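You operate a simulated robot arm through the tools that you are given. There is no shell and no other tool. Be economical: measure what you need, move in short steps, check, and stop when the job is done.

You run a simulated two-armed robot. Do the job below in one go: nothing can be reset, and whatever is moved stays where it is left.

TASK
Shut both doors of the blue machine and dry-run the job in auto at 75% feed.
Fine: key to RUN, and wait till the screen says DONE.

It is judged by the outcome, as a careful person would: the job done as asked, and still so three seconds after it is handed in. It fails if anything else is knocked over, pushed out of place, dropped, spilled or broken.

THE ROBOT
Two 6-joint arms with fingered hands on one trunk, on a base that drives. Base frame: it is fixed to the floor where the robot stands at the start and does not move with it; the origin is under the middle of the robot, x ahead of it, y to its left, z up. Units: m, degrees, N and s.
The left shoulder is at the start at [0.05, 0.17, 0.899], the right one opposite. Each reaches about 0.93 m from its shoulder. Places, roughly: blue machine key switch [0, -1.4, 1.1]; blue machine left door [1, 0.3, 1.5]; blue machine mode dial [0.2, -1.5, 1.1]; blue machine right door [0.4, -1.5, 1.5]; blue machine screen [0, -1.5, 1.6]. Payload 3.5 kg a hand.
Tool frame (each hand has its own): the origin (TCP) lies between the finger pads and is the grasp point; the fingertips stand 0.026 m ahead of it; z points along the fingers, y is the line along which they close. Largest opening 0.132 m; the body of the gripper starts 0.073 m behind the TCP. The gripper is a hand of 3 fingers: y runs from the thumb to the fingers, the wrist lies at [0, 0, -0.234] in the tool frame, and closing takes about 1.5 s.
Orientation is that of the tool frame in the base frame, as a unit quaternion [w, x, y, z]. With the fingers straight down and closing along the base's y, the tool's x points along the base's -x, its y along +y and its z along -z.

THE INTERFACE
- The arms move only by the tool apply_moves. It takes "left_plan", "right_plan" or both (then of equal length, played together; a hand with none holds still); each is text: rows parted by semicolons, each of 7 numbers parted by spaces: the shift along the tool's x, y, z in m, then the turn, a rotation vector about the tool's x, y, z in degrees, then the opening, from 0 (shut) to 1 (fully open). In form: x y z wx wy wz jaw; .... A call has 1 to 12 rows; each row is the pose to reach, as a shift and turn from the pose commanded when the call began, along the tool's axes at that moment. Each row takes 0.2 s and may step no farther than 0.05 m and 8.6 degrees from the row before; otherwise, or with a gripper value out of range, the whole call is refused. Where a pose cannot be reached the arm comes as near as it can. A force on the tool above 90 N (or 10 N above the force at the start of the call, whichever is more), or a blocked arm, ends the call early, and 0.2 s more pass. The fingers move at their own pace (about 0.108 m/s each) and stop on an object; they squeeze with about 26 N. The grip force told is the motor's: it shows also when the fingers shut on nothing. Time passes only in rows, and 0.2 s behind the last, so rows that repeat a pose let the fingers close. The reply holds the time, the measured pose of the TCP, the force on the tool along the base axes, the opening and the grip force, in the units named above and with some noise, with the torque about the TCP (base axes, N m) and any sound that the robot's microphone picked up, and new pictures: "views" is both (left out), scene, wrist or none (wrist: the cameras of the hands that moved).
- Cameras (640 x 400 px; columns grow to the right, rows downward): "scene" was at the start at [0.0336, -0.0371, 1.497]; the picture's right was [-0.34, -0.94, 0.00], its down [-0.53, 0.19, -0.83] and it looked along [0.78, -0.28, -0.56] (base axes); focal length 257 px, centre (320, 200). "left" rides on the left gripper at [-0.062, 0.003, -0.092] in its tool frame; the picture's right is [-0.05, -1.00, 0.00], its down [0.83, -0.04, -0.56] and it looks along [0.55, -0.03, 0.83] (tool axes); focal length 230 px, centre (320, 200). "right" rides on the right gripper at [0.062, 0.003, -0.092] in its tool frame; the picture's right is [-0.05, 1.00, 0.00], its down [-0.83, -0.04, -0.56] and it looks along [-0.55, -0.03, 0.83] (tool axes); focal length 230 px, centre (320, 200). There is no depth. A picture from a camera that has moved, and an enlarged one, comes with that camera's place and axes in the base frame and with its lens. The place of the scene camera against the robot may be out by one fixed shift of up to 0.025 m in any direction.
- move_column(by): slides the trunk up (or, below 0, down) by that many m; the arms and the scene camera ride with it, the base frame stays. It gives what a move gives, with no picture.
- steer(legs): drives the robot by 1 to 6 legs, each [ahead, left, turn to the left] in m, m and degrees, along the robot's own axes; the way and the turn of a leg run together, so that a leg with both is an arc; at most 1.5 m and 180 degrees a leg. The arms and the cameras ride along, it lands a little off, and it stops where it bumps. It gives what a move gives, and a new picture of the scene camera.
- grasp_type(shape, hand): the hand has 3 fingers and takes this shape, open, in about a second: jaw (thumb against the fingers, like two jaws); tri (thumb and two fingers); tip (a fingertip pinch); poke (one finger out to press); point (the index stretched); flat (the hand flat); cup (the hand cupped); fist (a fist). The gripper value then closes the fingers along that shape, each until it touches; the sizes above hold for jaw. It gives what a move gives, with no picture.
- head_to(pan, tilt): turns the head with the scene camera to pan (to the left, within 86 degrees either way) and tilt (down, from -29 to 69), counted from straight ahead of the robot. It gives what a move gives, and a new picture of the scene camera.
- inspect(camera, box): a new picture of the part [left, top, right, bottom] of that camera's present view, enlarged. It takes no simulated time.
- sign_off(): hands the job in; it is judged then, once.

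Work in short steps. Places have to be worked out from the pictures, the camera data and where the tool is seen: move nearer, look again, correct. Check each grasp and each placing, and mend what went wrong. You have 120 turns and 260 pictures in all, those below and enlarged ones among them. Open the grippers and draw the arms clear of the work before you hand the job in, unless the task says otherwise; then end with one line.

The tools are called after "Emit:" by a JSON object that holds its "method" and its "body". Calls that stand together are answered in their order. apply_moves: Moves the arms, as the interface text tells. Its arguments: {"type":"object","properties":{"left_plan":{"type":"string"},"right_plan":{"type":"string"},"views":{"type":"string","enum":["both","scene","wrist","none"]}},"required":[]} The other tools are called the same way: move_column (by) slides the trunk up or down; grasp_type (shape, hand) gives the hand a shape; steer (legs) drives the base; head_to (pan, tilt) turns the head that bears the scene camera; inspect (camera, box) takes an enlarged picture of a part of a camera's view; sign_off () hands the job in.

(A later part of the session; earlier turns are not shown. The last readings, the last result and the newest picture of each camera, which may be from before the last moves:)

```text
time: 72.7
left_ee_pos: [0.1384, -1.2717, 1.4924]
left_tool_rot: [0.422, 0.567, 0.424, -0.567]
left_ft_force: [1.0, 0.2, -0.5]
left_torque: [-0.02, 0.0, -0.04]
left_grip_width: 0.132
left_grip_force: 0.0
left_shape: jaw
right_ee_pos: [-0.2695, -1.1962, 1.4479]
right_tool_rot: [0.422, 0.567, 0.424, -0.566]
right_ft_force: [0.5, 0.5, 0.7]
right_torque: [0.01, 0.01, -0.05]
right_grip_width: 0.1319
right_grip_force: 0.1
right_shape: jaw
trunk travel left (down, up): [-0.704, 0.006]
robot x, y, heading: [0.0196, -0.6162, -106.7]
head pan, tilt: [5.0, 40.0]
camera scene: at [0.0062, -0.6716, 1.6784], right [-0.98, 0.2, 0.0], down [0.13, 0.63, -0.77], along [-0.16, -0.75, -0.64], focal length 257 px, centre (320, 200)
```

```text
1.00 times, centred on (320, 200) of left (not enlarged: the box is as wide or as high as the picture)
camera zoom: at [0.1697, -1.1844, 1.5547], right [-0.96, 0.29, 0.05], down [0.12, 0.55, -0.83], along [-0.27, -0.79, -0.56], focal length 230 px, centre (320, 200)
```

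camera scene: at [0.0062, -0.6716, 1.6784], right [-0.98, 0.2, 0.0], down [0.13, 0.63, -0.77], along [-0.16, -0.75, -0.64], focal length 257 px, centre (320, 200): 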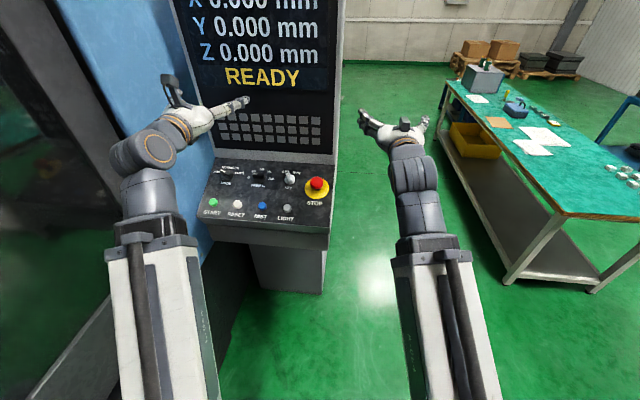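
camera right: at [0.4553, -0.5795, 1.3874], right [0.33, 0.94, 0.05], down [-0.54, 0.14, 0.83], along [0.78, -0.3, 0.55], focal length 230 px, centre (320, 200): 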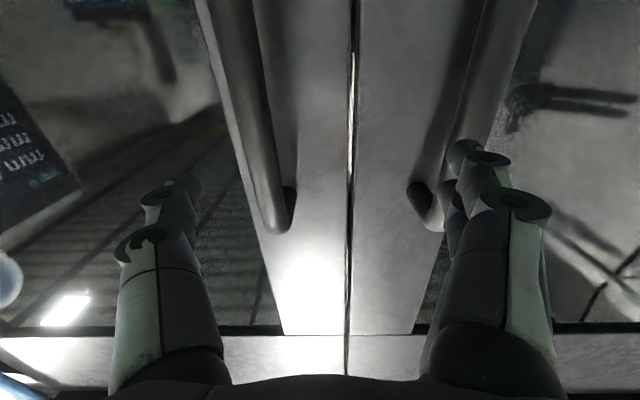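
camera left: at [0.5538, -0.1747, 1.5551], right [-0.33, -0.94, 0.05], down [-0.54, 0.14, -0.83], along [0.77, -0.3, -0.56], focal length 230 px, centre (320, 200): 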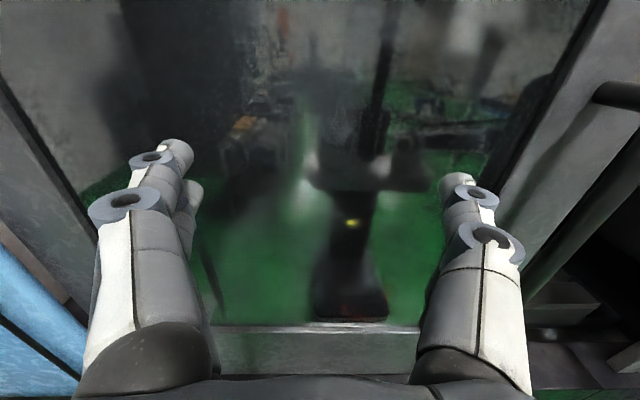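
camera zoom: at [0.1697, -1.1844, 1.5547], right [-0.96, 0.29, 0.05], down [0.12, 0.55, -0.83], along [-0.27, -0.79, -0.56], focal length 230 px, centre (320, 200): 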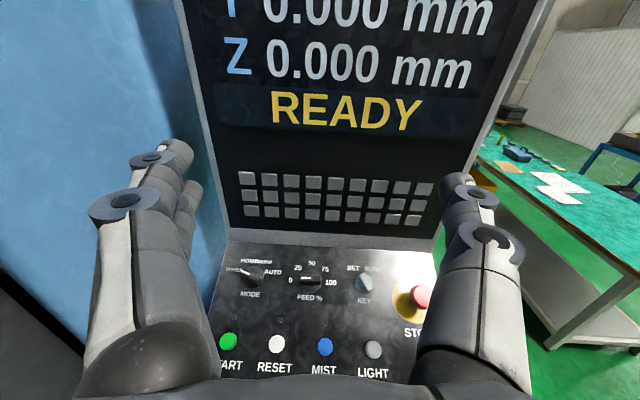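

I set the left hand to a poking finger and tilt it ~55° down above the console, then look.

Emit:
{"method": "grasp_type", "body": {"hand": "left", "shape": "poke"}}

Emit:
{"method": "apply_moves", "body": {"left_plan": "0.015 0 -0.01 0 8 0 0; 0.03 0 -0.02 0 16 0 0; 0.045 0 -0.03 0 24 0 0; 0.06 0 -0.03 0 32 0 0; 0.08 0 -0.03 0 40 0 0; 0.1 0 -0.03 0 48 0 0; 0.12 0 -0.03 0 55 0 0"}}

```text
time: 73.6
left_ee_pos: [0.1373, -1.2702, 1.4921]
left_tool_rot: [0.421, 0.568, 0.422, -0.567]
left_ft_force: [-0.2, 0.6, -0.4]
left_torque: [0.0, 0.0, 0.0]
left_grip_width: 0.0002
left_grip_force: 0.1
left_shape: poke
right_ee_pos: [-0.2722, -1.195, 1.4484]
right_tool_rot: [0.423, 0.567, 0.424, -0.566]
right_ft_force: [-0.2, -0.7, 0.5]
right_torque: [-0.02, -0.01, 0.0]
right_grip_width: 0.132
right_grip_force: 0.1
right_shape: jaw
trunk travel left (down, up): [-0.704, 0.006]
robot x, y, heading: [0.0185, -0.62, -106.6]
head pan, tilt: [5.0, 40.0]
```

```text
time: 75.2
left_ee_pos: [0.1462, -1.2432, 1.375]
left_tool_rot: [0.179, 0.765, 0.57, -0.24]
left_ft_force: [0.3, -0.6, 0.3]
left_torque: [0.01, 0.02, 0.03]
left_grip_width: 0.0
left_grip_force: 0.1
left_shape: poke
right_ee_pos: [-0.2711, -1.1965, 1.4472]
right_tool_rot: [0.423, 0.567, 0.423, -0.566]
right_ft_force: [0.1, 0.1, -0.3]
right_torque: [-0.03, 0.0, -0.01]
right_grip_width: 0.1316
right_grip_force: 0.1
right_shape: jaw
trunk travel left (down, up): [-0.704, 0.006]
robot x, y, heading: [0.0203, -0.6192, -106.6]
head pan, tilt: [5.0, 40.0]
camera scene: at [0.0038, -0.6713, 1.6784], right [-0.98, 0.2, 0.0], down [0.13, 0.63, -0.77], along [-0.15, -0.75, -0.64], focal length 257 px, centre (320, 200)
camera left: at [0.1512, -1.243, 1.4854], right [-0.97, 0.24, 0.03], down [0.24, 0.97, -0.02], along [-0.03, -0.01, -1.0], focal length 230 px, centre (320, 200)
```

scene: 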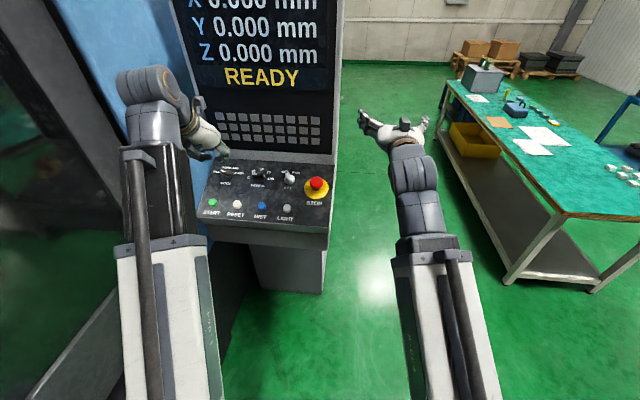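
left: 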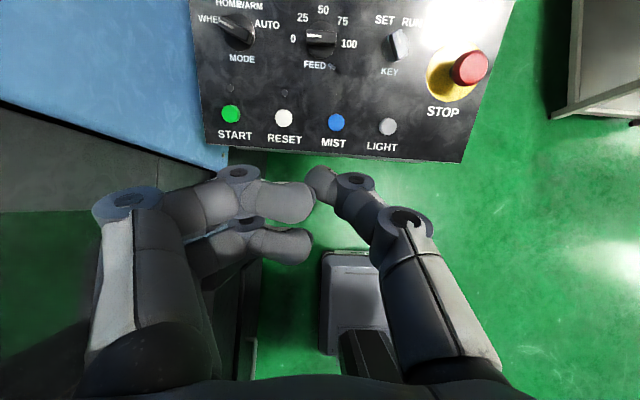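

My zero opening curled the finger in. I reopen it to the outstretched poke shape and look.

Emit:
{"method": "apply_moves", "body": {"left_plan": "0 0 0 0 0 0 1; 0 0 0 0 0 0 1; 0 0 0 0 0 0 1; 0 0 0 0 0 0 1; 0 0 0 0 0 0 1"}}

```text
time: 76.4
left_ee_pos: [0.1469, -1.2446, 1.3753]
left_tool_rot: [0.179, 0.765, 0.57, -0.241]
left_ft_force: [0.1, -0.4, 0.3]
left_torque: [0.01, -0.01, 0.0]
left_grip_width: 0.0001
left_grip_force: 0.0
left_shape: poke
right_ee_pos: [-0.2708, -1.1957, 1.4474]
right_tool_rot: [0.423, 0.567, 0.424, -0.566]
right_ft_force: [0.2, -0.1, -0.2]
right_torque: [0.04, -0.01, -0.01]
right_grip_width: 0.1322
right_grip_force: 0.1
right_shape: jaw
trunk travel left (down, up): [-0.704, 0.006]
robot x, y, heading: [0.018, -0.6211, -106.7]
head pan, tilt: [5.0, 40.0]
camera scene: at [0.004, -0.671, 1.6784], right [-0.98, 0.2, 0.0], down [0.13, 0.63, -0.77], along [-0.15, -0.75, -0.64], focal length 257 px, centre (320, 200)
camera left: at [0.1513, -1.2425, 1.4858], right [-0.97, 0.24, 0.03], down [0.24, 0.97, -0.02], along [-0.03, -0.01, -1.0], focal length 230 px, centre (320, 200)
```

scene: 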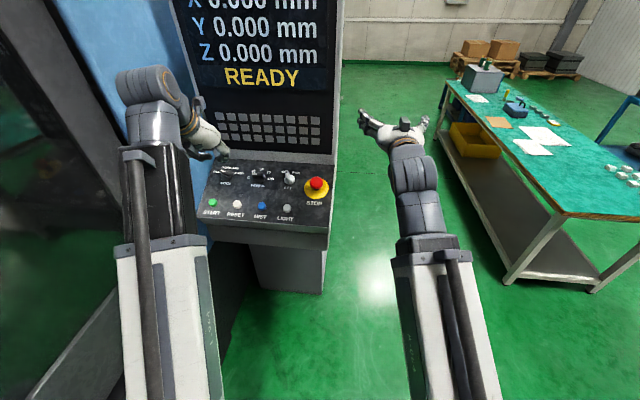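
left: 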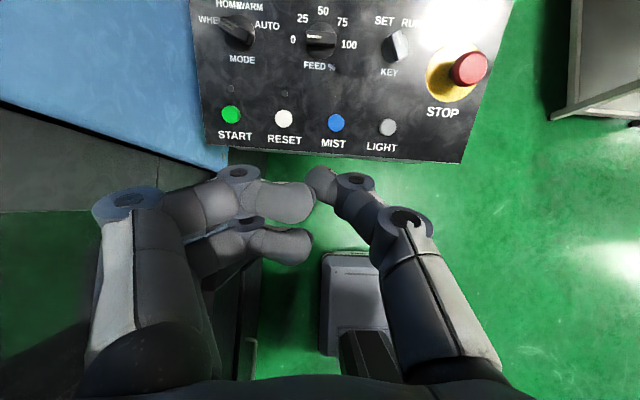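

Poke looks like all fingertips meeting. I try the "point" shape to compare.

Emit:
{"method": "grasp_type", "body": {"hand": "left", "shape": "point"}}

Emit:
{"method": "inspect", "body": {"camera": "left", "box": [0, 0, 640, 400]}}

Emit:
{"method": "inspect", "body": {"camera": "scene", "box": [100, 50, 260, 150]}}

```text
time: 77.3
left_ee_pos: [0.147, -1.2443, 1.3746]
left_tool_rot: [0.179, 0.765, 0.57, -0.241]
left_ft_force: [-0.7, -0.7, 0.1]
left_torque: [-0.01, 0.0, 0.03]
left_grip_width: 0.0003
left_grip_force: 0.1
left_shape: point
right_ee_pos: [-0.2709, -1.1947, 1.4477]
right_tool_rot: [0.423, 0.566, 0.424, -0.566]
right_ft_force: [0.4, -0.2, 0.3]
right_torque: [-0.01, 0.01, 0.0]
right_grip_width: 0.1319
right_grip_force: 0.0
right_shape: jaw
trunk travel left (down, up): [-0.704, 0.006]
robot x, y, heading: [0.0193, -0.621, -106.7]
head pan, tilt: [5.0, 40.0]
```

```text
1.00 times, centred on (320, 200) of left (not enlarged: the box is as wide or as high as the picture)
camera zoom: at [0.1513, -1.2425, 1.4858], right [-0.97, 0.24, 0.03], down [0.24, 0.97, -0.02], along [-0.03, -0.01, -1.0], focal length 230 px, centre (320, 200)
```

zoom: 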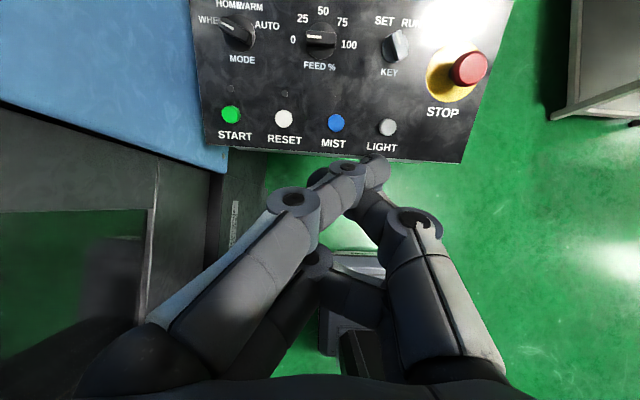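

```text
4.00 times, centred on (180, 100) of scene
camera zoom: at [0.004, -0.671, 1.6784], right [-0.98, 0.2, 0.0], down [0.13, 0.63, -0.77], along [-0.15, -0.75, -0.64], focal length 1027 px, centre (880, 600)
```

zoom: 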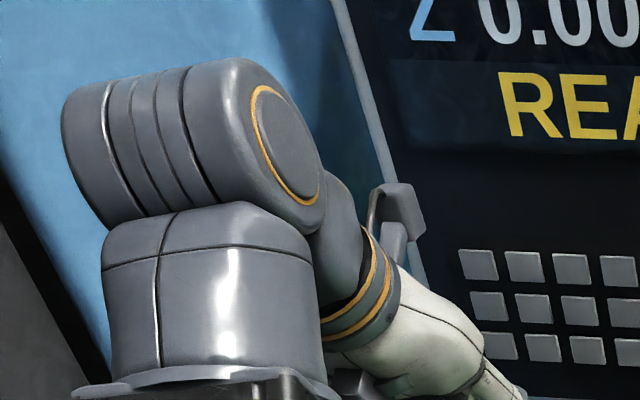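

I go back to the jaw shape for pinching the knobs, and zoom the wrist view to read the knob angles.

Emit:
{"method": "grasp_type", "body": {"hand": "left", "shape": "jaw"}}

Emit:
{"method": "apply_moves", "body": {"left_plan": "-0.02 0 0 0 7 0 1; -0.04 0 0 0 14 0 1; -0.05 0 0 0 14 0 1; -0.06 0 0 0 14 0 1; -0.08 0 0.02 0 14 0 1; -0.1 0 0.03 0 14 0 1; -0.12 0 0.04 0 14 0 1"}}

Emit:
{"method": "inspect", "body": {"camera": "left", "box": [160, 0, 480, 200]}}

```text
time: 78.2
left_ee_pos: [0.1457, -1.2445, 1.3753]
left_tool_rot: [0.179, 0.765, 0.57, -0.24]
left_ft_force: [-1.1, 0.3, -0.1]
left_torque: [0.01, -0.02, -0.01]
left_grip_width: 0.0951
left_grip_force: 0.1
left_shape: jaw
right_ee_pos: [-0.2712, -1.1958, 1.4469]
right_tool_rot: [0.423, 0.567, 0.424, -0.566]
right_ft_force: [0.0, -0.4, 0.1]
right_torque: [-0.01, 0.01, 0.0]
right_grip_width: 0.1319
right_grip_force: 0.0
right_shape: jaw
trunk travel left (down, up): [-0.704, 0.006]
robot x, y, heading: [0.017, -0.618, -106.7]
head pan, tilt: [5.0, 40.0]
```

```text
time: 79.8
left_ee_pos: [0.1113, -1.358, 1.4104]
left_tool_rot: [0.109, 0.788, 0.588, -0.146]
left_ft_force: [0.0, 0.3, -0.1]
left_torque: [-0.01, 0.0, 0.01]
left_grip_width: 0.0948
left_grip_force: 0.1
left_shape: jaw
right_ee_pos: [-0.2713, -1.1974, 1.4461]
right_tool_rot: [0.423, 0.567, 0.424, -0.566]
right_ft_force: [0.3, -0.5, 0.5]
right_torque: [0.02, 0.0, 0.0]
right_grip_width: 0.132
right_grip_force: 0.0
right_shape: jaw
trunk travel left (down, up): [-0.704, 0.006]
robot x, y, heading: [0.0206, -0.6201, -106.7]
head pan, tilt: [5.0, 40.0]
camera scene: at [0.0038, -0.6714, 1.6784], right [-0.98, 0.2, 0.0], down [0.13, 0.63, -0.77], along [-0.15, -0.75, -0.64], focal length 257 px, centre (320, 200)
camera left: at [0.1082, -1.3831, 1.5181], right [-0.97, 0.24, 0.02], down [0.24, 0.95, 0.22], along [0.04, 0.22, -0.98], focal length 230 px, centre (320, 200)
```

scene: 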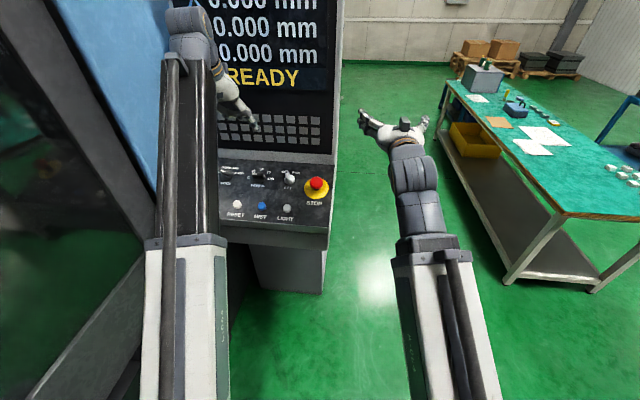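
left: 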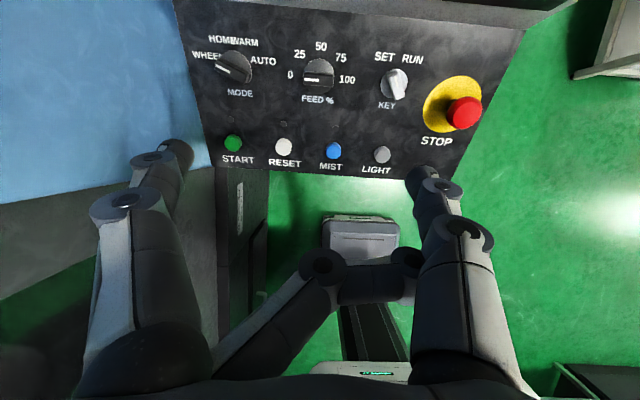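

```text
2.00 times, centred on (320, 100) of left
camera zoom: at [0.1082, -1.3831, 1.5181], right [-0.97, 0.24, 0.02], down [0.24, 0.95, 0.22], along [0.04, 0.22, -0.98], focal length 460 px, centre (320, 400)
```

zoom: 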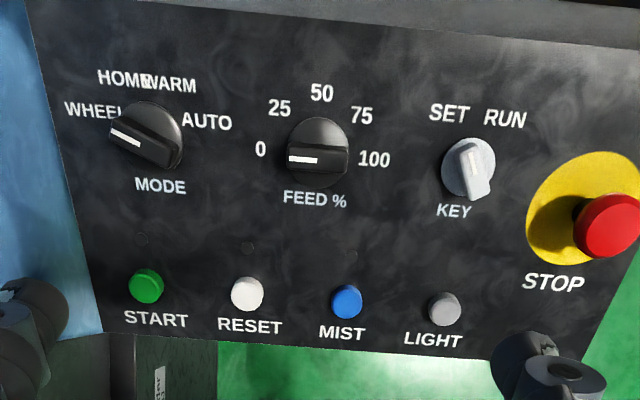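

Good view: MODE at WHEEL (-67°), FEED at 0 (-90°), KEY at SET. Triangulated knob tops: MODE (0.197,-1.519,1.146), FEED (0.079,-1.483,1.142), KEY (-0.03,-1.448,1.141), START (0.25,-1.427,1.093). One finger seems still folded, so I re-issue the jaw shape.

Emit:
{"method": "grasp_type", "body": {"hand": "left", "shape": "jaw"}}

Emit:
{"method": "apply_moves", "body": {"left_plan": "0 0 0 0 0 0 1; 0 0 0 0 0 0 1; 0 0 0 0 0 0 1; 0 0 0 0 0 0 1; 0 0 0 0 0 0 1; 0 0 0 0 0 0 0.5; 0 0 0 0 0 0 0.5; 0 0 0 0 0 0 0.5; 0 0 0 0 0 0 0.5", "views": "wrist"}}

```text
time: 80.7
left_ee_pos: [0.1115, -1.3578, 1.4103]
left_tool_rot: [0.108, 0.789, 0.587, -0.146]
left_ft_force: [0.6, 0.0, 0.7]
left_torque: [-0.03, 0.03, 0.0]
left_grip_width: 0.095
left_grip_force: 0.1
left_shape: jaw
right_ee_pos: [-0.2727, -1.1971, 1.4479]
right_tool_rot: [0.423, 0.566, 0.424, -0.566]
right_ft_force: [0.8, -0.5, 0.3]
right_torque: [0.02, -0.02, 0.0]
right_grip_width: 0.1318
right_grip_force: 0.0
right_shape: jaw
trunk travel left (down, up): [-0.704, 0.006]
robot x, y, heading: [0.0193, -0.6206, -106.6]
head pan, tilt: [5.0, 40.0]
```

```text
time: 82.7
left_ee_pos: [0.1109, -1.3579, 1.4091]
left_tool_rot: [0.109, 0.789, 0.587, -0.146]
left_ft_force: [0.3, 1.1, 0.7]
left_torque: [-0.02, -0.05, 0.03]
left_grip_width: 0.0226
left_grip_force: 0.0
left_shape: jaw
right_ee_pos: [-0.2717, -1.196, 1.4474]
right_tool_rot: [0.423, 0.567, 0.424, -0.566]
right_ft_force: [0.6, -0.4, 0.5]
right_torque: [-0.03, -0.03, 0.02]
right_grip_width: 0.132
right_grip_force: 0.0
right_shape: jaw
trunk travel left (down, up): [-0.704, 0.006]
robot x, y, heading: [0.0222, -0.62, -106.8]
head pan, tilt: [5.0, 40.0]
camera left: at [0.1083, -1.3823, 1.5181], right [-0.97, 0.24, 0.02], down [0.24, 0.95, 0.22], along [0.04, 0.22, -0.98], focal length 230 px, centre (320, 200)
```

left: 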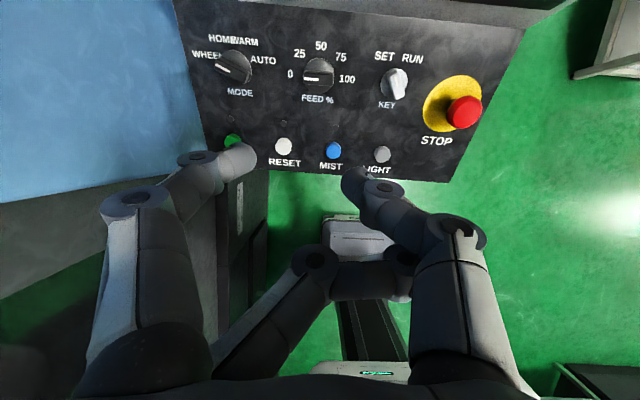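

The second finger is caught across the thumb after "point". I free it by going to flat, then jaw again.

Emit:
{"method": "grasp_type", "body": {"hand": "left", "shape": "flat"}}

Emit:
{"method": "inspect", "body": {"camera": "left", "box": [0, 0, 640, 400]}}

Emit:
{"method": "grasp_type", "body": {"hand": "left", "shape": "jaw"}}

Emit:
{"method": "apply_moves", "body": {"left_plan": "0 0 0 0 0 0 1; 0 0 0 0 0 0 1; 0 0 0 0 0 0 1; 0 0 0 0 0 0 1", "views": "wrist"}}

```text
time: 83.6
left_ee_pos: [0.1107, -1.3587, 1.41]
left_tool_rot: [0.109, 0.788, 0.587, -0.146]
left_ft_force: [-0.5, -0.2, 0.1]
left_torque: [-0.01, 0.0, -0.02]
left_grip_width: 0.0001
left_grip_force: 0.0
left_shape: flat
right_ee_pos: [-0.2709, -1.196, 1.448]
right_tool_rot: [0.422, 0.567, 0.423, -0.566]
right_ft_force: [0.4, -0.3, -0.3]
right_torque: [0.03, 0.01, -0.01]
right_grip_width: 0.1316
right_grip_force: 0.1
right_shape: jaw
trunk travel left (down, up): [-0.704, 0.006]
robot x, y, heading: [0.0178, -0.6203, -106.8]
head pan, tilt: [5.0, 40.0]
```

```text
1.00 times, centred on (320, 200) of left (not enlarged: the box is as wide or as high as the picture)
camera zoom: at [0.1083, -1.3823, 1.5181], right [-0.97, 0.24, 0.02], down [0.24, 0.95, 0.22], along [0.04, 0.22, -0.98], focal length 230 px, centre (320, 200)
```

zoom: 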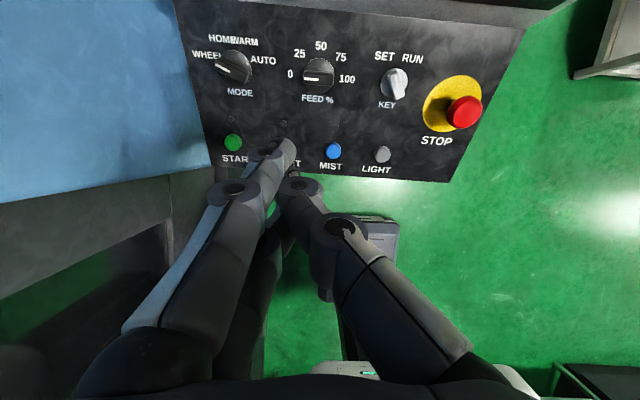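

```text
time: 84.5
left_ee_pos: [0.1107, -1.3578, 1.4104]
left_tool_rot: [0.109, 0.789, 0.587, -0.146]
left_ft_force: [-0.1, 0.0, -0.2]
left_torque: [0.01, -0.01, 0.04]
left_grip_width: 0.1319
left_grip_force: 0.1
left_shape: jaw
right_ee_pos: [-0.2712, -1.1972, 1.4479]
right_tool_rot: [0.423, 0.567, 0.424, -0.566]
right_ft_force: [0.7, -0.8, 0.3]
right_torque: [0.0, -0.03, -0.02]
right_grip_width: 0.1317
right_grip_force: 0.0
right_shape: jaw
trunk travel left (down, up): [-0.704, 0.006]
robot x, y, heading: [0.0193, -0.6189, -106.5]
head pan, tilt: [5.0, 40.0]
```

```text
time: 85.5
left_ee_pos: [0.1101, -1.3583, 1.4088]
left_tool_rot: [0.109, 0.788, 0.588, -0.145]
left_ft_force: [0.1, 1.1, -0.9]
left_torque: [-0.01, -0.01, 0.0]
left_grip_width: 0.1319
left_grip_force: 0.1
left_shape: jaw
right_ee_pos: [-0.2711, -1.1952, 1.448]
right_tool_rot: [0.422, 0.567, 0.423, -0.566]
right_ft_force: [0.5, -0.2, 0.1]
right_torque: [-0.04, -0.01, -0.01]
right_grip_width: 0.132
right_grip_force: 0.0
right_shape: jaw
trunk travel left (down, up): [-0.704, 0.006]
robot x, y, heading: [0.0225, -0.6212, -106.9]
head pan, tilt: [5.0, 40.0]
camera left: at [0.1083, -1.3823, 1.5181], right [-0.97, 0.24, 0.02], down [0.24, 0.95, 0.22], along [0.04, 0.22, -0.98], focal length 230 px, centre (320, 200)
```

left: 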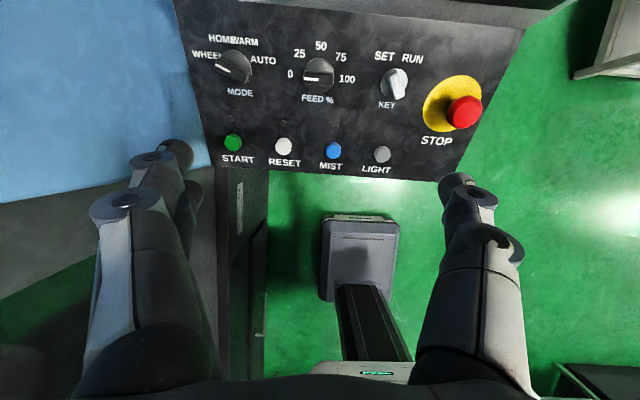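

Hand restored. Now hover over MODE with the hand rolled -67°, half open.

Emit:
{"method": "apply_moves", "body": {"left_plan": "-0.003 0.014 0.025 0 0 -7.5 0.5; -0.006 0.028 0.05 0 0 -15 0.5; -0.009 0.042 0.075 0 0 -22.5 0.5; -0.012 0.056 0.1 0 0 -30 0.5; -0.015 0.07 0.125 0 0 -37.5 0.5; -0.018 0.085 0.15 0 0 -45 0.5; -0.021 0.1 0.175 0 0 -52.5 0.5; -0.025 0.115 0.2 0 0 -60 0.5; -0.027 0.129 0.225 0 0 -67 0.5"}}

```text
time: 87.5
left_ee_pos: [0.1978, -1.4614, 1.1977]
left_tool_rot: [0.01, 0.332, 0.925, -0.183]
left_ft_force: [-0.3, -0.1, -1.0]
left_torque: [0.01, 0.0, 0.01]
left_grip_width: 0.0666
left_grip_force: 0.0
left_shape: jaw
left hand out of reach, approached as far as the arm can: row 4, 5, 6, 7, 8, 9
right_ee_pos: [-0.271, -1.1955, 1.4469]
right_tool_rot: [0.423, 0.567, 0.424, -0.566]
right_ft_force: [0.1, -0.6, -0.1]
right_torque: [0.03, 0.0, 0.01]
right_grip_width: 0.1322
right_grip_force: 0.0
right_shape: jaw
trunk travel left (down, up): [-0.704, 0.006]
robot x, y, heading: [0.0228, -0.6181, -106.8]
head pan, tilt: [5.0, 40.0]
camera scene: at [0.0042, -0.6712, 1.6784], right [-0.98, 0.2, 0.0], down [0.13, 0.63, -0.77], along [-0.16, -0.75, -0.64], focal length 257 px, centre (320, 200)
camera left: at [0.2588, -1.4653, 1.2919], right [-0.58, -0.74, 0.34], down [-0.62, 0.67, 0.42], along [-0.53, 0.03, -0.84], focal length 230 px, centre (320, 200)
```

scene: 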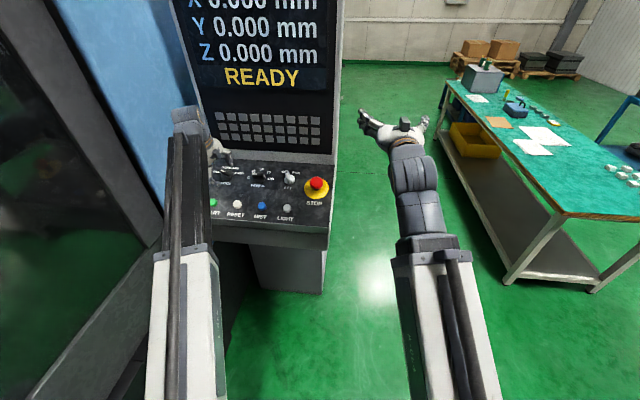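
left: 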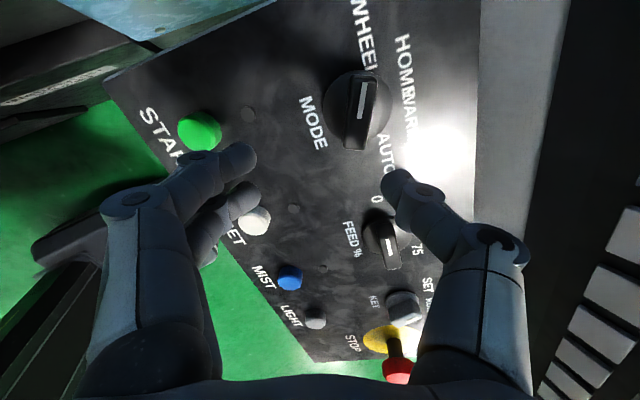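

The arm is just out of reach here (it stopped ~4 cm short). I lift the hand and draw it back, then drive 0.08 closer.

Emit:
{"method": "apply_moves", "body": {"left_plan": "0.007 0.017 -0.035 0 0 0 0.5; 0.014 0.034 -0.07 0 0 0 0.5; 0.022 0.052 -0.1 0 0 0 0.5", "views": "none"}}

Emit:
{"method": "steer", "body": {"legs": [[0.09, 0.02, 0]]}}

Emit:
{"method": "inspect", "body": {"camera": "left", "box": [0, 0, 640, 400]}}

```text
time: 88.3
left_ee_pos: [0.2211, -1.3782, 1.2719]
left_tool_rot: [0.01, 0.333, 0.925, -0.182]
left_ft_force: [-1.0, 0.5, 0.6]
left_torque: [-0.01, -0.02, 0.0]
left_grip_width: 0.0665
left_grip_force: 0.1
left_shape: jaw
right_ee_pos: [-0.2703, -1.1958, 1.4484]
right_tool_rot: [0.422, 0.567, 0.423, -0.566]
right_ft_force: [-0.3, -0.1, 0.7]
right_torque: [0.01, -0.02, 0.04]
right_grip_width: 0.1318
right_grip_force: 0.0
right_shape: jaw
trunk travel left (down, up): [-0.704, 0.006]
robot x, y, heading: [0.0203, -0.6175, -106.8]
head pan, tilt: [5.0, 40.0]
```

```text
time: 89.4
left_ee_pos: [0.2163, -1.4745, 1.2694]
left_tool_rot: [0.011, 0.333, 0.925, -0.181]
left_ft_force: [0.2, -0.4, 0.5]
left_torque: [0.05, 0.01, 0.02]
left_grip_width: 0.0665
left_grip_force: 0.0
left_shape: jaw
right_ee_pos: [-0.2775, -1.2926, 1.4476]
right_tool_rot: [0.423, 0.567, 0.424, -0.566]
right_ft_force: [0.1, -0.1, -0.4]
right_torque: [-0.01, 0.0, 0.0]
right_grip_width: 0.1318
right_grip_force: 0.1
right_shape: jaw
trunk travel left (down, up): [-0.704, 0.006]
robot x, y, heading: [0.0146, -0.7127, -106.4]
head pan, tilt: [5.0, 40.0]
camera scene: at [-0.0034, -0.7682, 1.6783], right [-0.98, 0.2, 0.0], down [0.13, 0.63, -0.77], along [-0.15, -0.75, -0.64], focal length 257 px, centre (320, 200)
```

scene: 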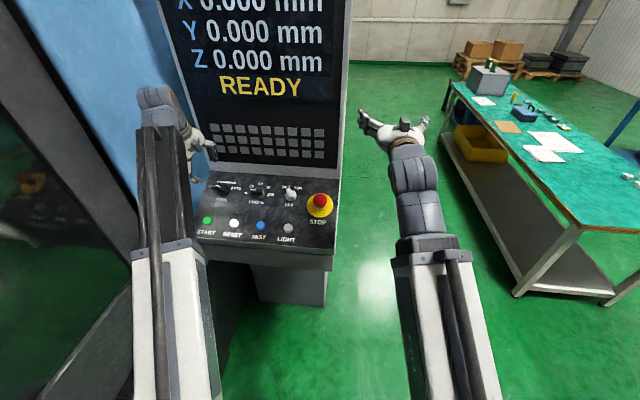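

```text
1.00 times, centred on (320, 200) of left (not enlarged: the box is as wide or as high as the picture)
camera zoom: at [0.2772, -1.479, 1.3642], right [-0.58, -0.74, 0.33], down [-0.62, 0.67, 0.42], along [-0.53, 0.04, -0.84], focal length 230 px, centre (320, 200)
```

zoom: 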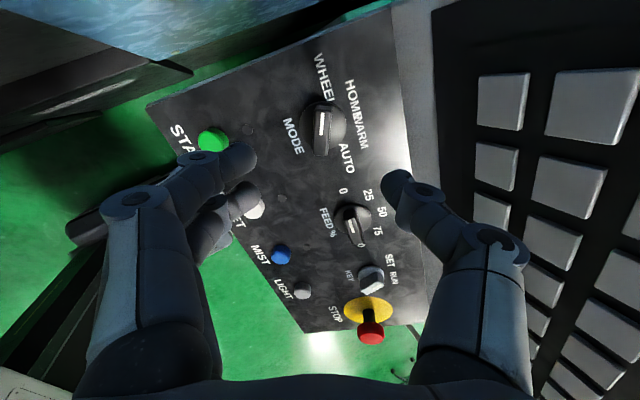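

The MODE knob is almost straight ahead along the fingers with the bar aligned. I descend most of the way and look.

Emit:
{"method": "apply_moves", "body": {"left_plan": "0.001 0 0.03 0 0 0 0.5; 0.002 -0.001 0.06 0 0 0 0.5; 0.004 -0.002 0.09 0 0 0 0.5; 0.004 -0.002 0.1 0 0 0 0.5", "views": "wrist"}}

```text
time: 90.4
left_ee_pos: [0.1988, -1.5072, 1.1782]
left_tool_rot: [0.01, 0.332, 0.926, -0.181]
left_ft_force: [0.4, 0.9, 0.6]
left_torque: [-0.01, 0.02, -0.02]
left_grip_width: 0.0665
left_grip_force: 0.1
left_shape: jaw
right_ee_pos: [-0.2783, -1.2903, 1.4481]
right_tool_rot: [0.423, 0.567, 0.424, -0.566]
right_ft_force: [0.1, 0.3, 0.6]
right_torque: [0.03, 0.02, -0.03]
right_grip_width: 0.1316
right_grip_force: 0.1
right_shape: jaw
trunk travel left (down, up): [-0.704, 0.006]
robot x, y, heading: [0.01, -0.7174, -106.5]
head pan, tilt: [5.0, 40.0]
camera left: at [0.2608, -1.5112, 1.2712], right [-0.58, -0.74, 0.34], down [-0.62, 0.67, 0.42], along [-0.53, 0.03, -0.84], focal length 230 px, centre (320, 200)
```

left: 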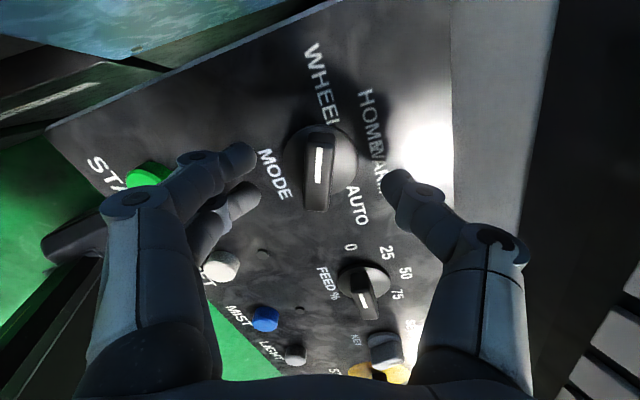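

Aligned. I descend 0.027 more and close gently on the bar.

Emit:
{"method": "apply_moves", "body": {"left_plan": "0 0 0.012 0 0 0 0.5; 0 0 0.02 0 0 0 0.5; 0 0 0.027 0 0 0 0.5; 0 0 0.027 0 0 0 0; 0 0 0.027 0 0 0 0; 0 0 0.027 0 0 0 0; 0 0 0.027 0 0 0 0; 0 0 0.027 0 0 0 0", "views": "wrist"}}

```text
time: 92.2
left_ee_pos: [0.2022, -1.5131, 1.1579]
left_tool_rot: [0.012, 0.331, 0.925, -0.184]
left_ft_force: [15.0, 18.0, 34.1]
left_torque: [0.18, -0.35, 0.05]
left_grip_width: 0.0387
left_grip_force: 26.4
left_shape: jaw
right_ee_pos: [-0.2779, -1.2846, 1.4498]
right_tool_rot: [-0.424, -0.566, -0.423, 0.567]
right_ft_force: [0.3, 0.5, 0.4]
right_torque: [-0.02, -0.03, 0.01]
right_grip_width: 0.1319
right_grip_force: 0.0
right_shape: jaw
trunk travel left (down, up): [-0.704, 0.006]
robot x, y, heading: [0.0136, -0.7163, -106.5]
head pan, tilt: [5.0, 40.0]
camera left: at [0.2618, -1.5157, 1.2519], right [-0.58, -0.74, 0.34], down [-0.62, 0.67, 0.41], along [-0.53, 0.03, -0.85], focal length 230 px, centre (320, 200)
```

left: 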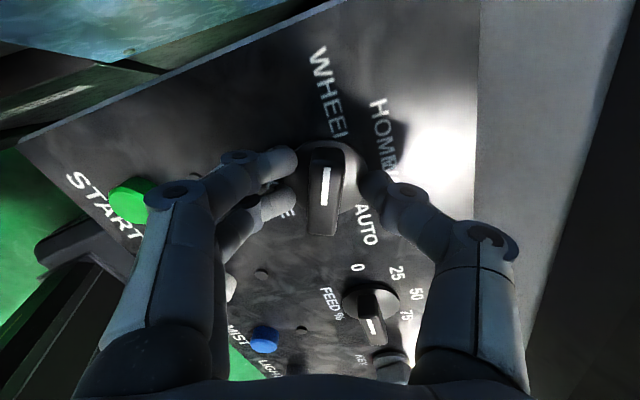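

Fingertips bear on the panel and hold the round base (width 0.039). I raise slightly and re-close so they pinch the bar itself.

Emit:
{"method": "apply_moves", "body": {"left_plan": "0 0 -0.004 0 0 0 0.45; 0 0 -0.01 0 0 0 0.45; 0 0 -0.013 0 0 0 0.45; 0 0 -0.013 0 0 0 0; 0 0 -0.013 0 0 0 0; 0 0 -0.013 0 0 0 0; 0 0 -0.013 0 0 0 0; 0 0 -0.013 0 0 0 0", "views": "wrist"}}

```text
time: 94.0
left_ee_pos: [0.1997, -1.5133, 1.1655]
left_tool_rot: [0.01, 0.333, 0.925, -0.181]
left_ft_force: [-5.2, 0.3, -0.8]
left_torque: [-0.24, 0.32, -0.16]
left_grip_width: 0.0214
left_grip_force: 26.0
left_shape: jaw
right_ee_pos: [-0.2777, -1.2914, 1.4475]
right_tool_rot: [0.423, 0.567, 0.424, -0.566]
right_ft_force: [0.2, -0.1, -0.1]
right_torque: [0.0, -0.04, 0.01]
right_grip_width: 0.1318
right_grip_force: 0.1
right_shape: jaw
trunk travel left (down, up): [-0.704, 0.006]
robot x, y, heading: [0.0139, -0.7156, -106.6]
head pan, tilt: [5.0, 40.0]
camera left: at [0.2602, -1.5164, 1.2597], right [-0.58, -0.74, 0.34], down [-0.62, 0.67, 0.42], along [-0.53, 0.03, -0.84], focal length 230 px, centre (320, 200)
```

left: 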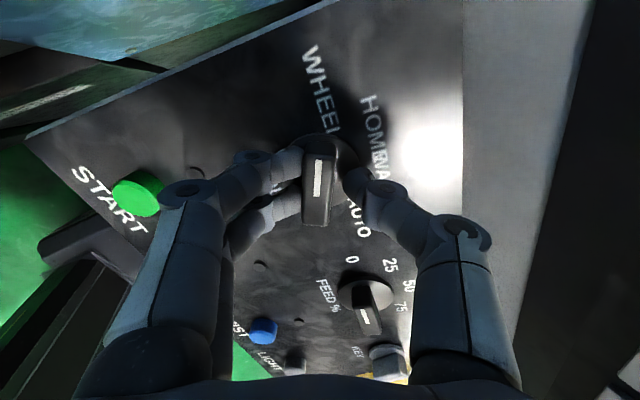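

Now it pinches the bar (0.021). I twist clockwise ~48° and check.

Emit:
{"method": "apply_moves", "body": {"left_plan": "0 0 0 0 0 8 0; 0 0 0 0 0 16 0; 0 0 0 0 0 24 0; 0 0 0 0 0 32 0; 0 0 0 0 0 40 0; 0 0 0 0 0 48 0", "views": "wrist"}}

```text
time: 95.4
left_ee_pos: [0.2006, -1.5126, 1.1654]
left_tool_rot: [0.083, 0.681, 0.71, -0.162]
left_ft_force: [-7.3, -7.3, 3.4]
left_torque: [-0.24, 0.38, -0.07]
left_grip_width: 0.0202
left_grip_force: 25.7
left_shape: jaw
right_ee_pos: [-0.2776, -1.2914, 1.4479]
right_tool_rot: [0.423, 0.567, 0.424, -0.565]
right_ft_force: [-0.8, 0.5, 0.2]
right_torque: [-0.01, 0.01, 0.04]
right_grip_width: 0.1319
right_grip_force: 0.2
right_shape: jaw
trunk travel left (down, up): [-0.704, 0.006]
robot x, y, heading: [0.0115, -0.7143, -106.6]
head pan, tilt: [5.0, 40.0]
camera left: at [0.2172, -1.5382, 1.2721], right [-0.99, -0.07, 0.13], down [-0.04, 0.97, 0.24], along [-0.15, 0.23, -0.96], focal length 230 px, centre (320, 200)
```

left: 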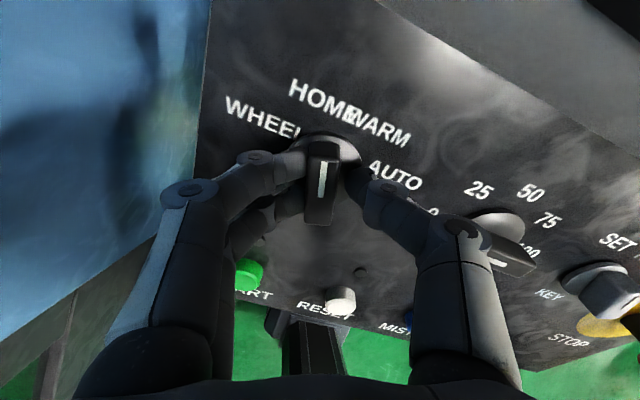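

The knob follows the hand. I continue the remaining ~87° to AUTO.

Emit:
{"method": "apply_moves", "body": {"left_plan": "0 0 0 0 0 8 0; 0 0 0 0 0 16 0; 0 0 0 0 0 24 0; 0 0 0 0 0 32 0; 0 0 0 0 0 40 0; 0 0 0 0 0 48 0; 0 0 0 0 0 56 0; 0 0 0 0 0 64 0; 0 0 0 0 0 72 0; 0 0 0 0 0 80 0; 0 0 0 0 0 87 0"}}

```text
time: 97.8
left_ee_pos: [0.1984, -1.5108, 1.1651]
left_tool_rot: [0.172, 0.982, 0.045, -0.059]
left_ft_force: [-8.4, -4.0, 13.0]
left_torque: [-0.29, 0.21, 0.07]
left_grip_width: 0.0187
left_grip_force: 25.9
left_shape: jaw
right_ee_pos: [-0.2789, -1.2893, 1.4475]
right_tool_rot: [0.424, 0.567, 0.424, -0.565]
right_ft_force: [0.0, -0.2, -0.6]
right_torque: [-0.01, -0.04, 0.0]
right_grip_width: 0.1321
right_grip_force: 0.0
right_shape: jaw
trunk travel left (down, up): [-0.704, 0.006]
robot x, y, heading: [0.0128, -0.716, -106.6]
head pan, tilt: [5.0, 40.0]
camera scene: at [-0.0049, -0.7649, 1.6785], right [-0.98, 0.2, 0.0], down [0.13, 0.63, -0.77], along [-0.15, -0.75, -0.64], focal length 257 px, centre (320, 200)
camera left: at [0.1487, -1.4867, 1.2607], right [-0.16, 0.93, -0.33], down [0.87, 0.29, 0.39], along [0.46, -0.22, -0.86], focal length 230 px, centre (320, 200)
```

scene: 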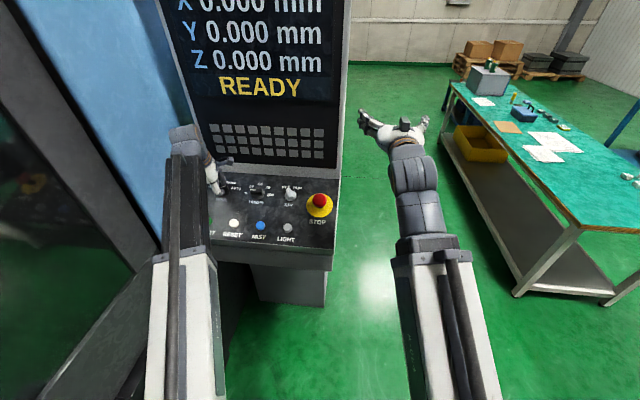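
left: 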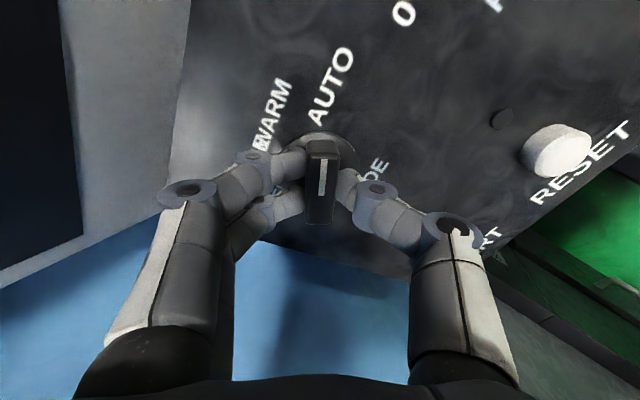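

The pointer faces AUTO. I open, lift clear, and check the screen.

Emit:
{"method": "apply_moves", "body": {"left_plan": "0 0 0 0 0 0 0.3; 0 0 0 0 0 0 0.5; 0 0 0 0 0 0 0.5; 0 0 -0.03 0 0 0 0.5; 0 0 -0.06 0 0 0 0.5; 0 0 -0.09 0 0 0 0.5; 0 0 -0.1 0 0 0 0.5", "views": "none"}}

Emit:
{"method": "head_to", "body": {"pan": 7, "tilt": 30}}

Emit:
{"method": "inspect", "body": {"camera": "scene", "box": [180, 170, 360, 290]}}

```text
time: 99.4
left_ee_pos: [0.2083, -1.4787, 1.2563]
left_tool_rot: [0.171, 0.982, 0.047, -0.06]
left_ft_force: [0.2, 0.3, 0.8]
left_torque: [0.02, 0.02, -0.02]
left_grip_width: 0.0657
left_grip_force: 0.0
left_shape: jaw
right_ee_pos: [-0.2776, -1.2914, 1.448]
right_tool_rot: [0.424, 0.566, 0.425, -0.565]
right_ft_force: [0.3, -0.5, -0.4]
right_torque: [0.01, -0.02, -0.01]
right_grip_width: 0.1319
right_grip_force: 0.1
right_shape: jaw
trunk travel left (down, up): [-0.704, 0.006]
robot x, y, heading: [0.014, -0.7147, -106.4]
head pan, tilt: [5.0, 40.0]
```

```text
time: 100.1
left_ee_pos: [0.2085, -1.4779, 1.2561]
left_tool_rot: [0.172, 0.982, 0.047, -0.06]
left_ft_force: [0.0, -0.2, -0.4]
left_torque: [0.0, -0.02, 0.0]
left_grip_width: 0.0655
left_grip_force: 0.0
left_shape: jaw
right_ee_pos: [-0.277, -1.2913, 1.4479]
right_tool_rot: [0.423, 0.567, 0.424, -0.566]
right_ft_force: [0.2, 0.2, -0.3]
right_torque: [0.01, 0.03, 0.0]
right_grip_width: 0.1322
right_grip_force: 0.1
right_shape: jaw
trunk travel left (down, up): [-0.704, 0.006]
robot x, y, heading: [0.0106, -0.712, -106.5]
head pan, tilt: [7.0, 30.0]
camera scene: at [-0.0013, -0.7718, 1.6937], right [-0.99, 0.17, 0.0], down [0.08, 0.49, -0.87], along [-0.14, -0.85, -0.5], focal length 257 px, centre (320, 200)
```

scene: 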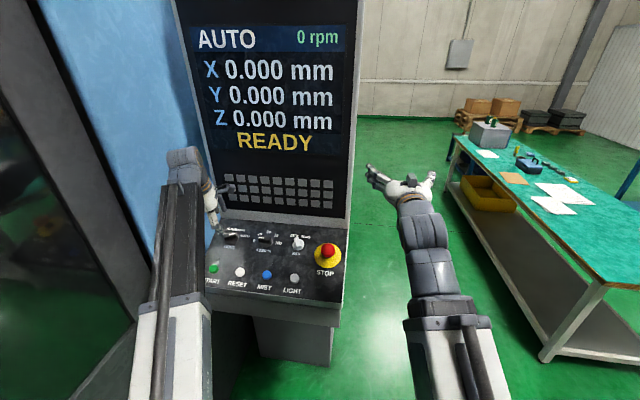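

```text
3.33 times, centred on (270, 230) of scene
camera zoom: at [-0.0013, -0.7718, 1.6937], right [-0.99, 0.17, 0.0], down [0.08, 0.49, -0.87], along [-0.14, -0.85, -0.5], focal length 856 px, centre (487, 100)
```

zoom: 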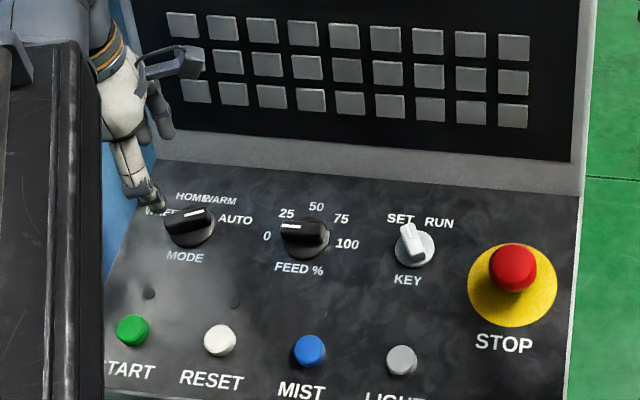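

Screen shows AUTO. Next FEED: I shift over it and unroll the hand toward -90° in two stages.

Emit:
{"method": "apply_moves", "body": {"left_plan": "-0.01 -0.004 0 0 0 -8 0.5; -0.02 -0.008 0 0 0 -16 0.5; -0.03 -0.012 0 0 0 -24 0.5; -0.04 -0.016 0 0 0 -32 0.5; -0.05 -0.02 0.003 0 0 -40 0.5; -0.06 -0.024 0.006 0 0 -48 0.5; -0.07 -0.028 0.009 0 0 -56 0.5; -0.08 -0.032 0.012 0 0 -64 0.5; -0.09 -0.036 0.015 0 0 -72 0.5; -0.1 -0.04 0.018 0 0 -80 0.5; -0.107 -0.044 0.018 0 0 -88 0.5; -0.113 -0.0466 0.018 0 0 -96 0.5", "views": "none"}}

Emit:
{"method": "apply_moves", "body": {"left_plan": "0 0 0 0 0 -8 0.5; 0 0 0 0 0 -16 0.5; 0 0 0 0 0 -24 0.5; 0 0 0 0 0 -32 0.5; 0 0 0 0 0 -40 0.5; 0 0 0 0 0 -48 0.5; 0 0 0 0 0 -56 0.5; 0 0 0 0 0 -62 0.5", "views": "wrist"}}

```text
time: 102.7
left_ee_pos: [0.0912, -1.4481, 1.2412]
left_tool_rot: [0.071, 0.621, 0.762, -0.168]
left_ft_force: [-1.0, 0.3, 0.4]
left_torque: [0.04, 0.0, 0.0]
left_grip_width: 0.0654
left_grip_force: 0.1
left_shape: jaw
right_ee_pos: [-0.2771, -1.2922, 1.4471]
right_tool_rot: [0.423, 0.567, 0.424, -0.565]
right_ft_force: [0.4, 0.3, 0.5]
right_torque: [-0.02, 0.0, -0.04]
right_grip_width: 0.1319
right_grip_force: 0.0
right_shape: jaw
trunk travel left (down, up): [-0.704, 0.006]
robot x, y, heading: [0.0148, -0.7147, -106.5]
head pan, tilt: [7.0, 30.0]
```

```text
time: 104.5
left_ee_pos: [0.092, -1.4475, 1.242]
left_tool_rot: [-0.026, 0.14, 0.973, -0.179]
left_ft_force: [-0.5, -0.3, -0.7]
left_torque: [0.02, -0.01, 0.0]
left_grip_width: 0.0653
left_grip_force: 0.1
left_shape: jaw
right_ee_pos: [-0.2787, -1.2926, 1.4469]
right_tool_rot: [0.423, 0.567, 0.424, -0.566]
right_ft_force: [-0.1, 0.1, -0.8]
right_torque: [-0.02, -0.01, -0.01]
right_grip_width: 0.132
right_grip_force: 0.1
right_shape: jaw
trunk travel left (down, up): [-0.704, 0.006]
robot x, y, heading: [0.0124, -0.7145, -106.5]
head pan, tilt: [7.0, 30.0]
camera left: at [0.163, -1.4311, 1.3261], right [-0.21, -0.91, 0.36], down [-0.75, 0.39, 0.53], along [-0.62, -0.15, -0.77], focal length 230 px, centre (320, 200)
```

left: 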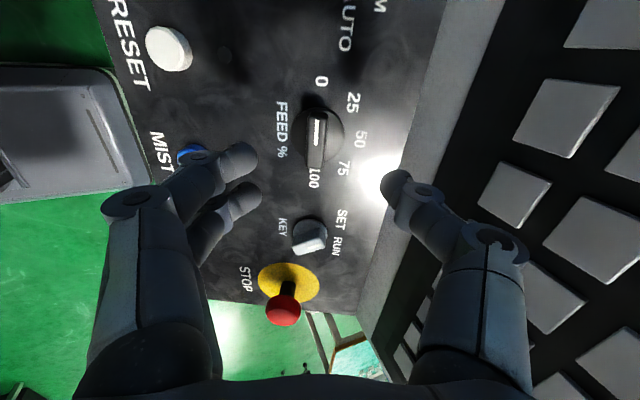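

Aligned with FEED. I descend 0.083 and pinch.

Emit:
{"method": "apply_moves", "body": {"left_plan": "0 0.001 0.03 0 0 0 0.5; 0 0.001 0.055 0 0 0 0.5; 0 0.001 0.075 0 0 0 0.5; 0 0.001 0.083 0 0 0 0.5; 0 0.001 0.083 0 0 0 0; 0 0.001 0.083 0 0 0 0; 0 0.001 0.083 0 0 0 0; 0 0.001 0.083 0 0 0 0; 0 0.001 0.083 0 0 0 0", "views": "wrist"}}

```text
time: 106.5
left_ee_pos: [0.0844, -1.4763, 1.1633]
left_tool_rot: [-0.026, 0.141, 0.973, -0.18]
left_ft_force: [1.4, 3.7, -1.7]
left_torque: [0.11, -0.06, 0.0]
left_grip_width: 0.0285
left_grip_force: 26.2
left_shape: jaw
right_ee_pos: [-0.2766, -1.2903, 1.4478]
right_tool_rot: [0.423, 0.567, 0.424, -0.566]
right_ft_force: [-0.2, 0.8, -0.1]
right_torque: [-0.03, 0.01, -0.02]
right_grip_width: 0.1319
right_grip_force: 0.1
right_shape: jaw
trunk travel left (down, up): [-0.704, 0.006]
robot x, y, heading: [0.0138, -0.715, -106.4]
head pan, tilt: [7.0, 30.0]
camera left: at [0.1544, -1.4575, 1.2479], right [-0.22, -0.91, 0.36], down [-0.75, 0.39, 0.53], along [-0.62, -0.15, -0.77], focal length 230 px, centre (320, 200)
```

left: 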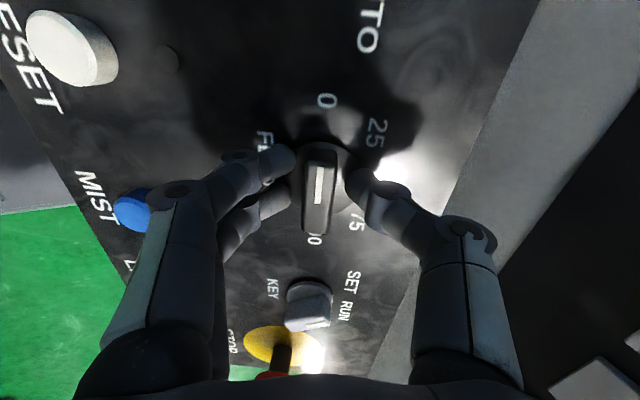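

Held (0.0285). I twist clockwise 48° and check.

Emit:
{"method": "apply_moves", "body": {"left_plan": "0 0 -0.002 0 0 8 0; 0 0 -0.003 0 0 16 0; 0 0 -0.003 0 0 24 0; 0 0 -0.003 0 0 32 0; 0 0 -0.003 0 0 40 0; 0 0 -0.003 0 0 48 0", "views": "wrist"}}

```text
time: 107.9
left_ee_pos: [0.0838, -1.4751, 1.1664]
left_tool_rot: [0.049, 0.526, 0.831, -0.174]
left_ft_force: [-2.7, -8.3, 0.5]
left_torque: [-0.17, 0.12, 0.08]
left_grip_width: 0.0215
left_grip_force: 26.1
left_shape: jaw
right_ee_pos: [-0.2781, -1.2924, 1.4461]
right_tool_rot: [0.423, 0.567, 0.424, -0.566]
right_ft_force: [0.0, -0.2, 0.2]
right_torque: [0.01, -0.01, 0.03]
right_grip_width: 0.1319
right_grip_force: 0.0
right_shape: jaw
trunk travel left (down, up): [-0.704, 0.006]
robot x, y, heading: [0.0099, -0.7173, -106.7]
head pan, tilt: [7.0, 30.0]
camera left: at [0.1245, -1.4951, 1.2687], right [-0.87, -0.43, 0.25], down [-0.35, 0.89, 0.31], along [-0.36, 0.18, -0.92], focal length 230 px, centre (320, 200)
```

left: 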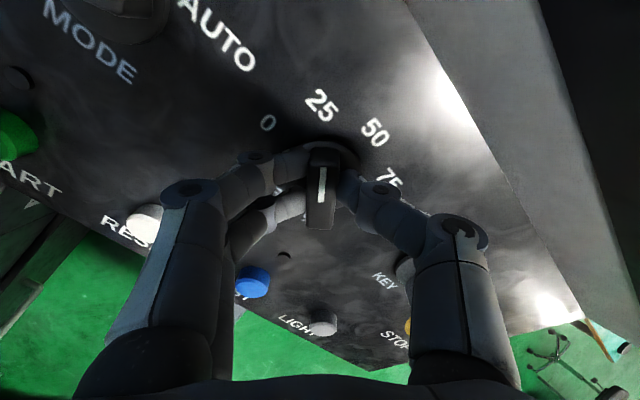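

Pointer is now at 25. I continue +87° to 75.

Emit:
{"method": "apply_moves", "body": {"left_plan": "0 0 0 0 0 8 0; 0 0 0 0 0 16 0; 0 0 0 0 0 24 0; 0 0 0 0 0 32 0; 0 0 0 0 0 40 0; 0 0 0 0 0 48 0; 0 0 0 0 0 56 0; 0 0 0 0 0 64 0; 0 0 0 0 0 72 0; 0 0 0 0 0 80 0; 0 0 0 0 0 87 0", "views": "wrist"}}

```text
time: 110.3
left_ee_pos: [0.0796, -1.4741, 1.1664]
left_tool_rot: [0.155, 0.954, 0.24, -0.092]
left_ft_force: [-20.5, -10.7, 5.7]
left_torque: [-0.17, 0.31, 0.0]
left_grip_width: 0.022
left_grip_force: 26.0
left_shape: jaw
right_ee_pos: [-0.281, -1.2912, 1.4469]
right_tool_rot: [0.423, 0.568, 0.424, -0.565]
right_ft_force: [-0.1, -0.2, 0.7]
right_torque: [0.01, 0.0, -0.02]
right_grip_width: 0.132
right_grip_force: 0.0
right_shape: jaw
trunk travel left (down, up): [-0.704, 0.006]
robot x, y, heading: [0.0144, -0.7125, -106.7]
head pan, tilt: [7.0, 30.0]
camera left: at [0.0395, -1.4717, 1.2688], right [-0.53, 0.81, -0.24], down [0.76, 0.58, 0.3], along [0.38, -0.02, -0.92], focal length 230 px, centre (320, 200)
```

left: 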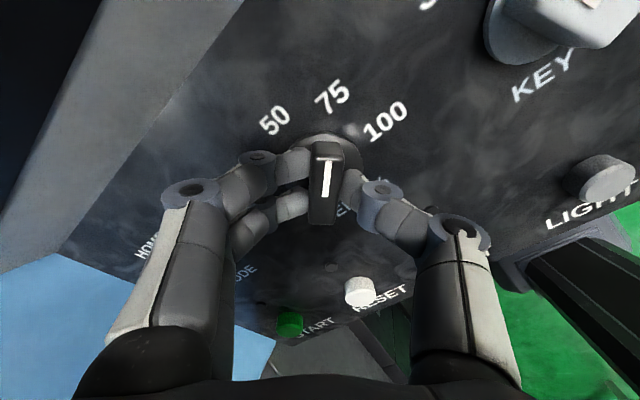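

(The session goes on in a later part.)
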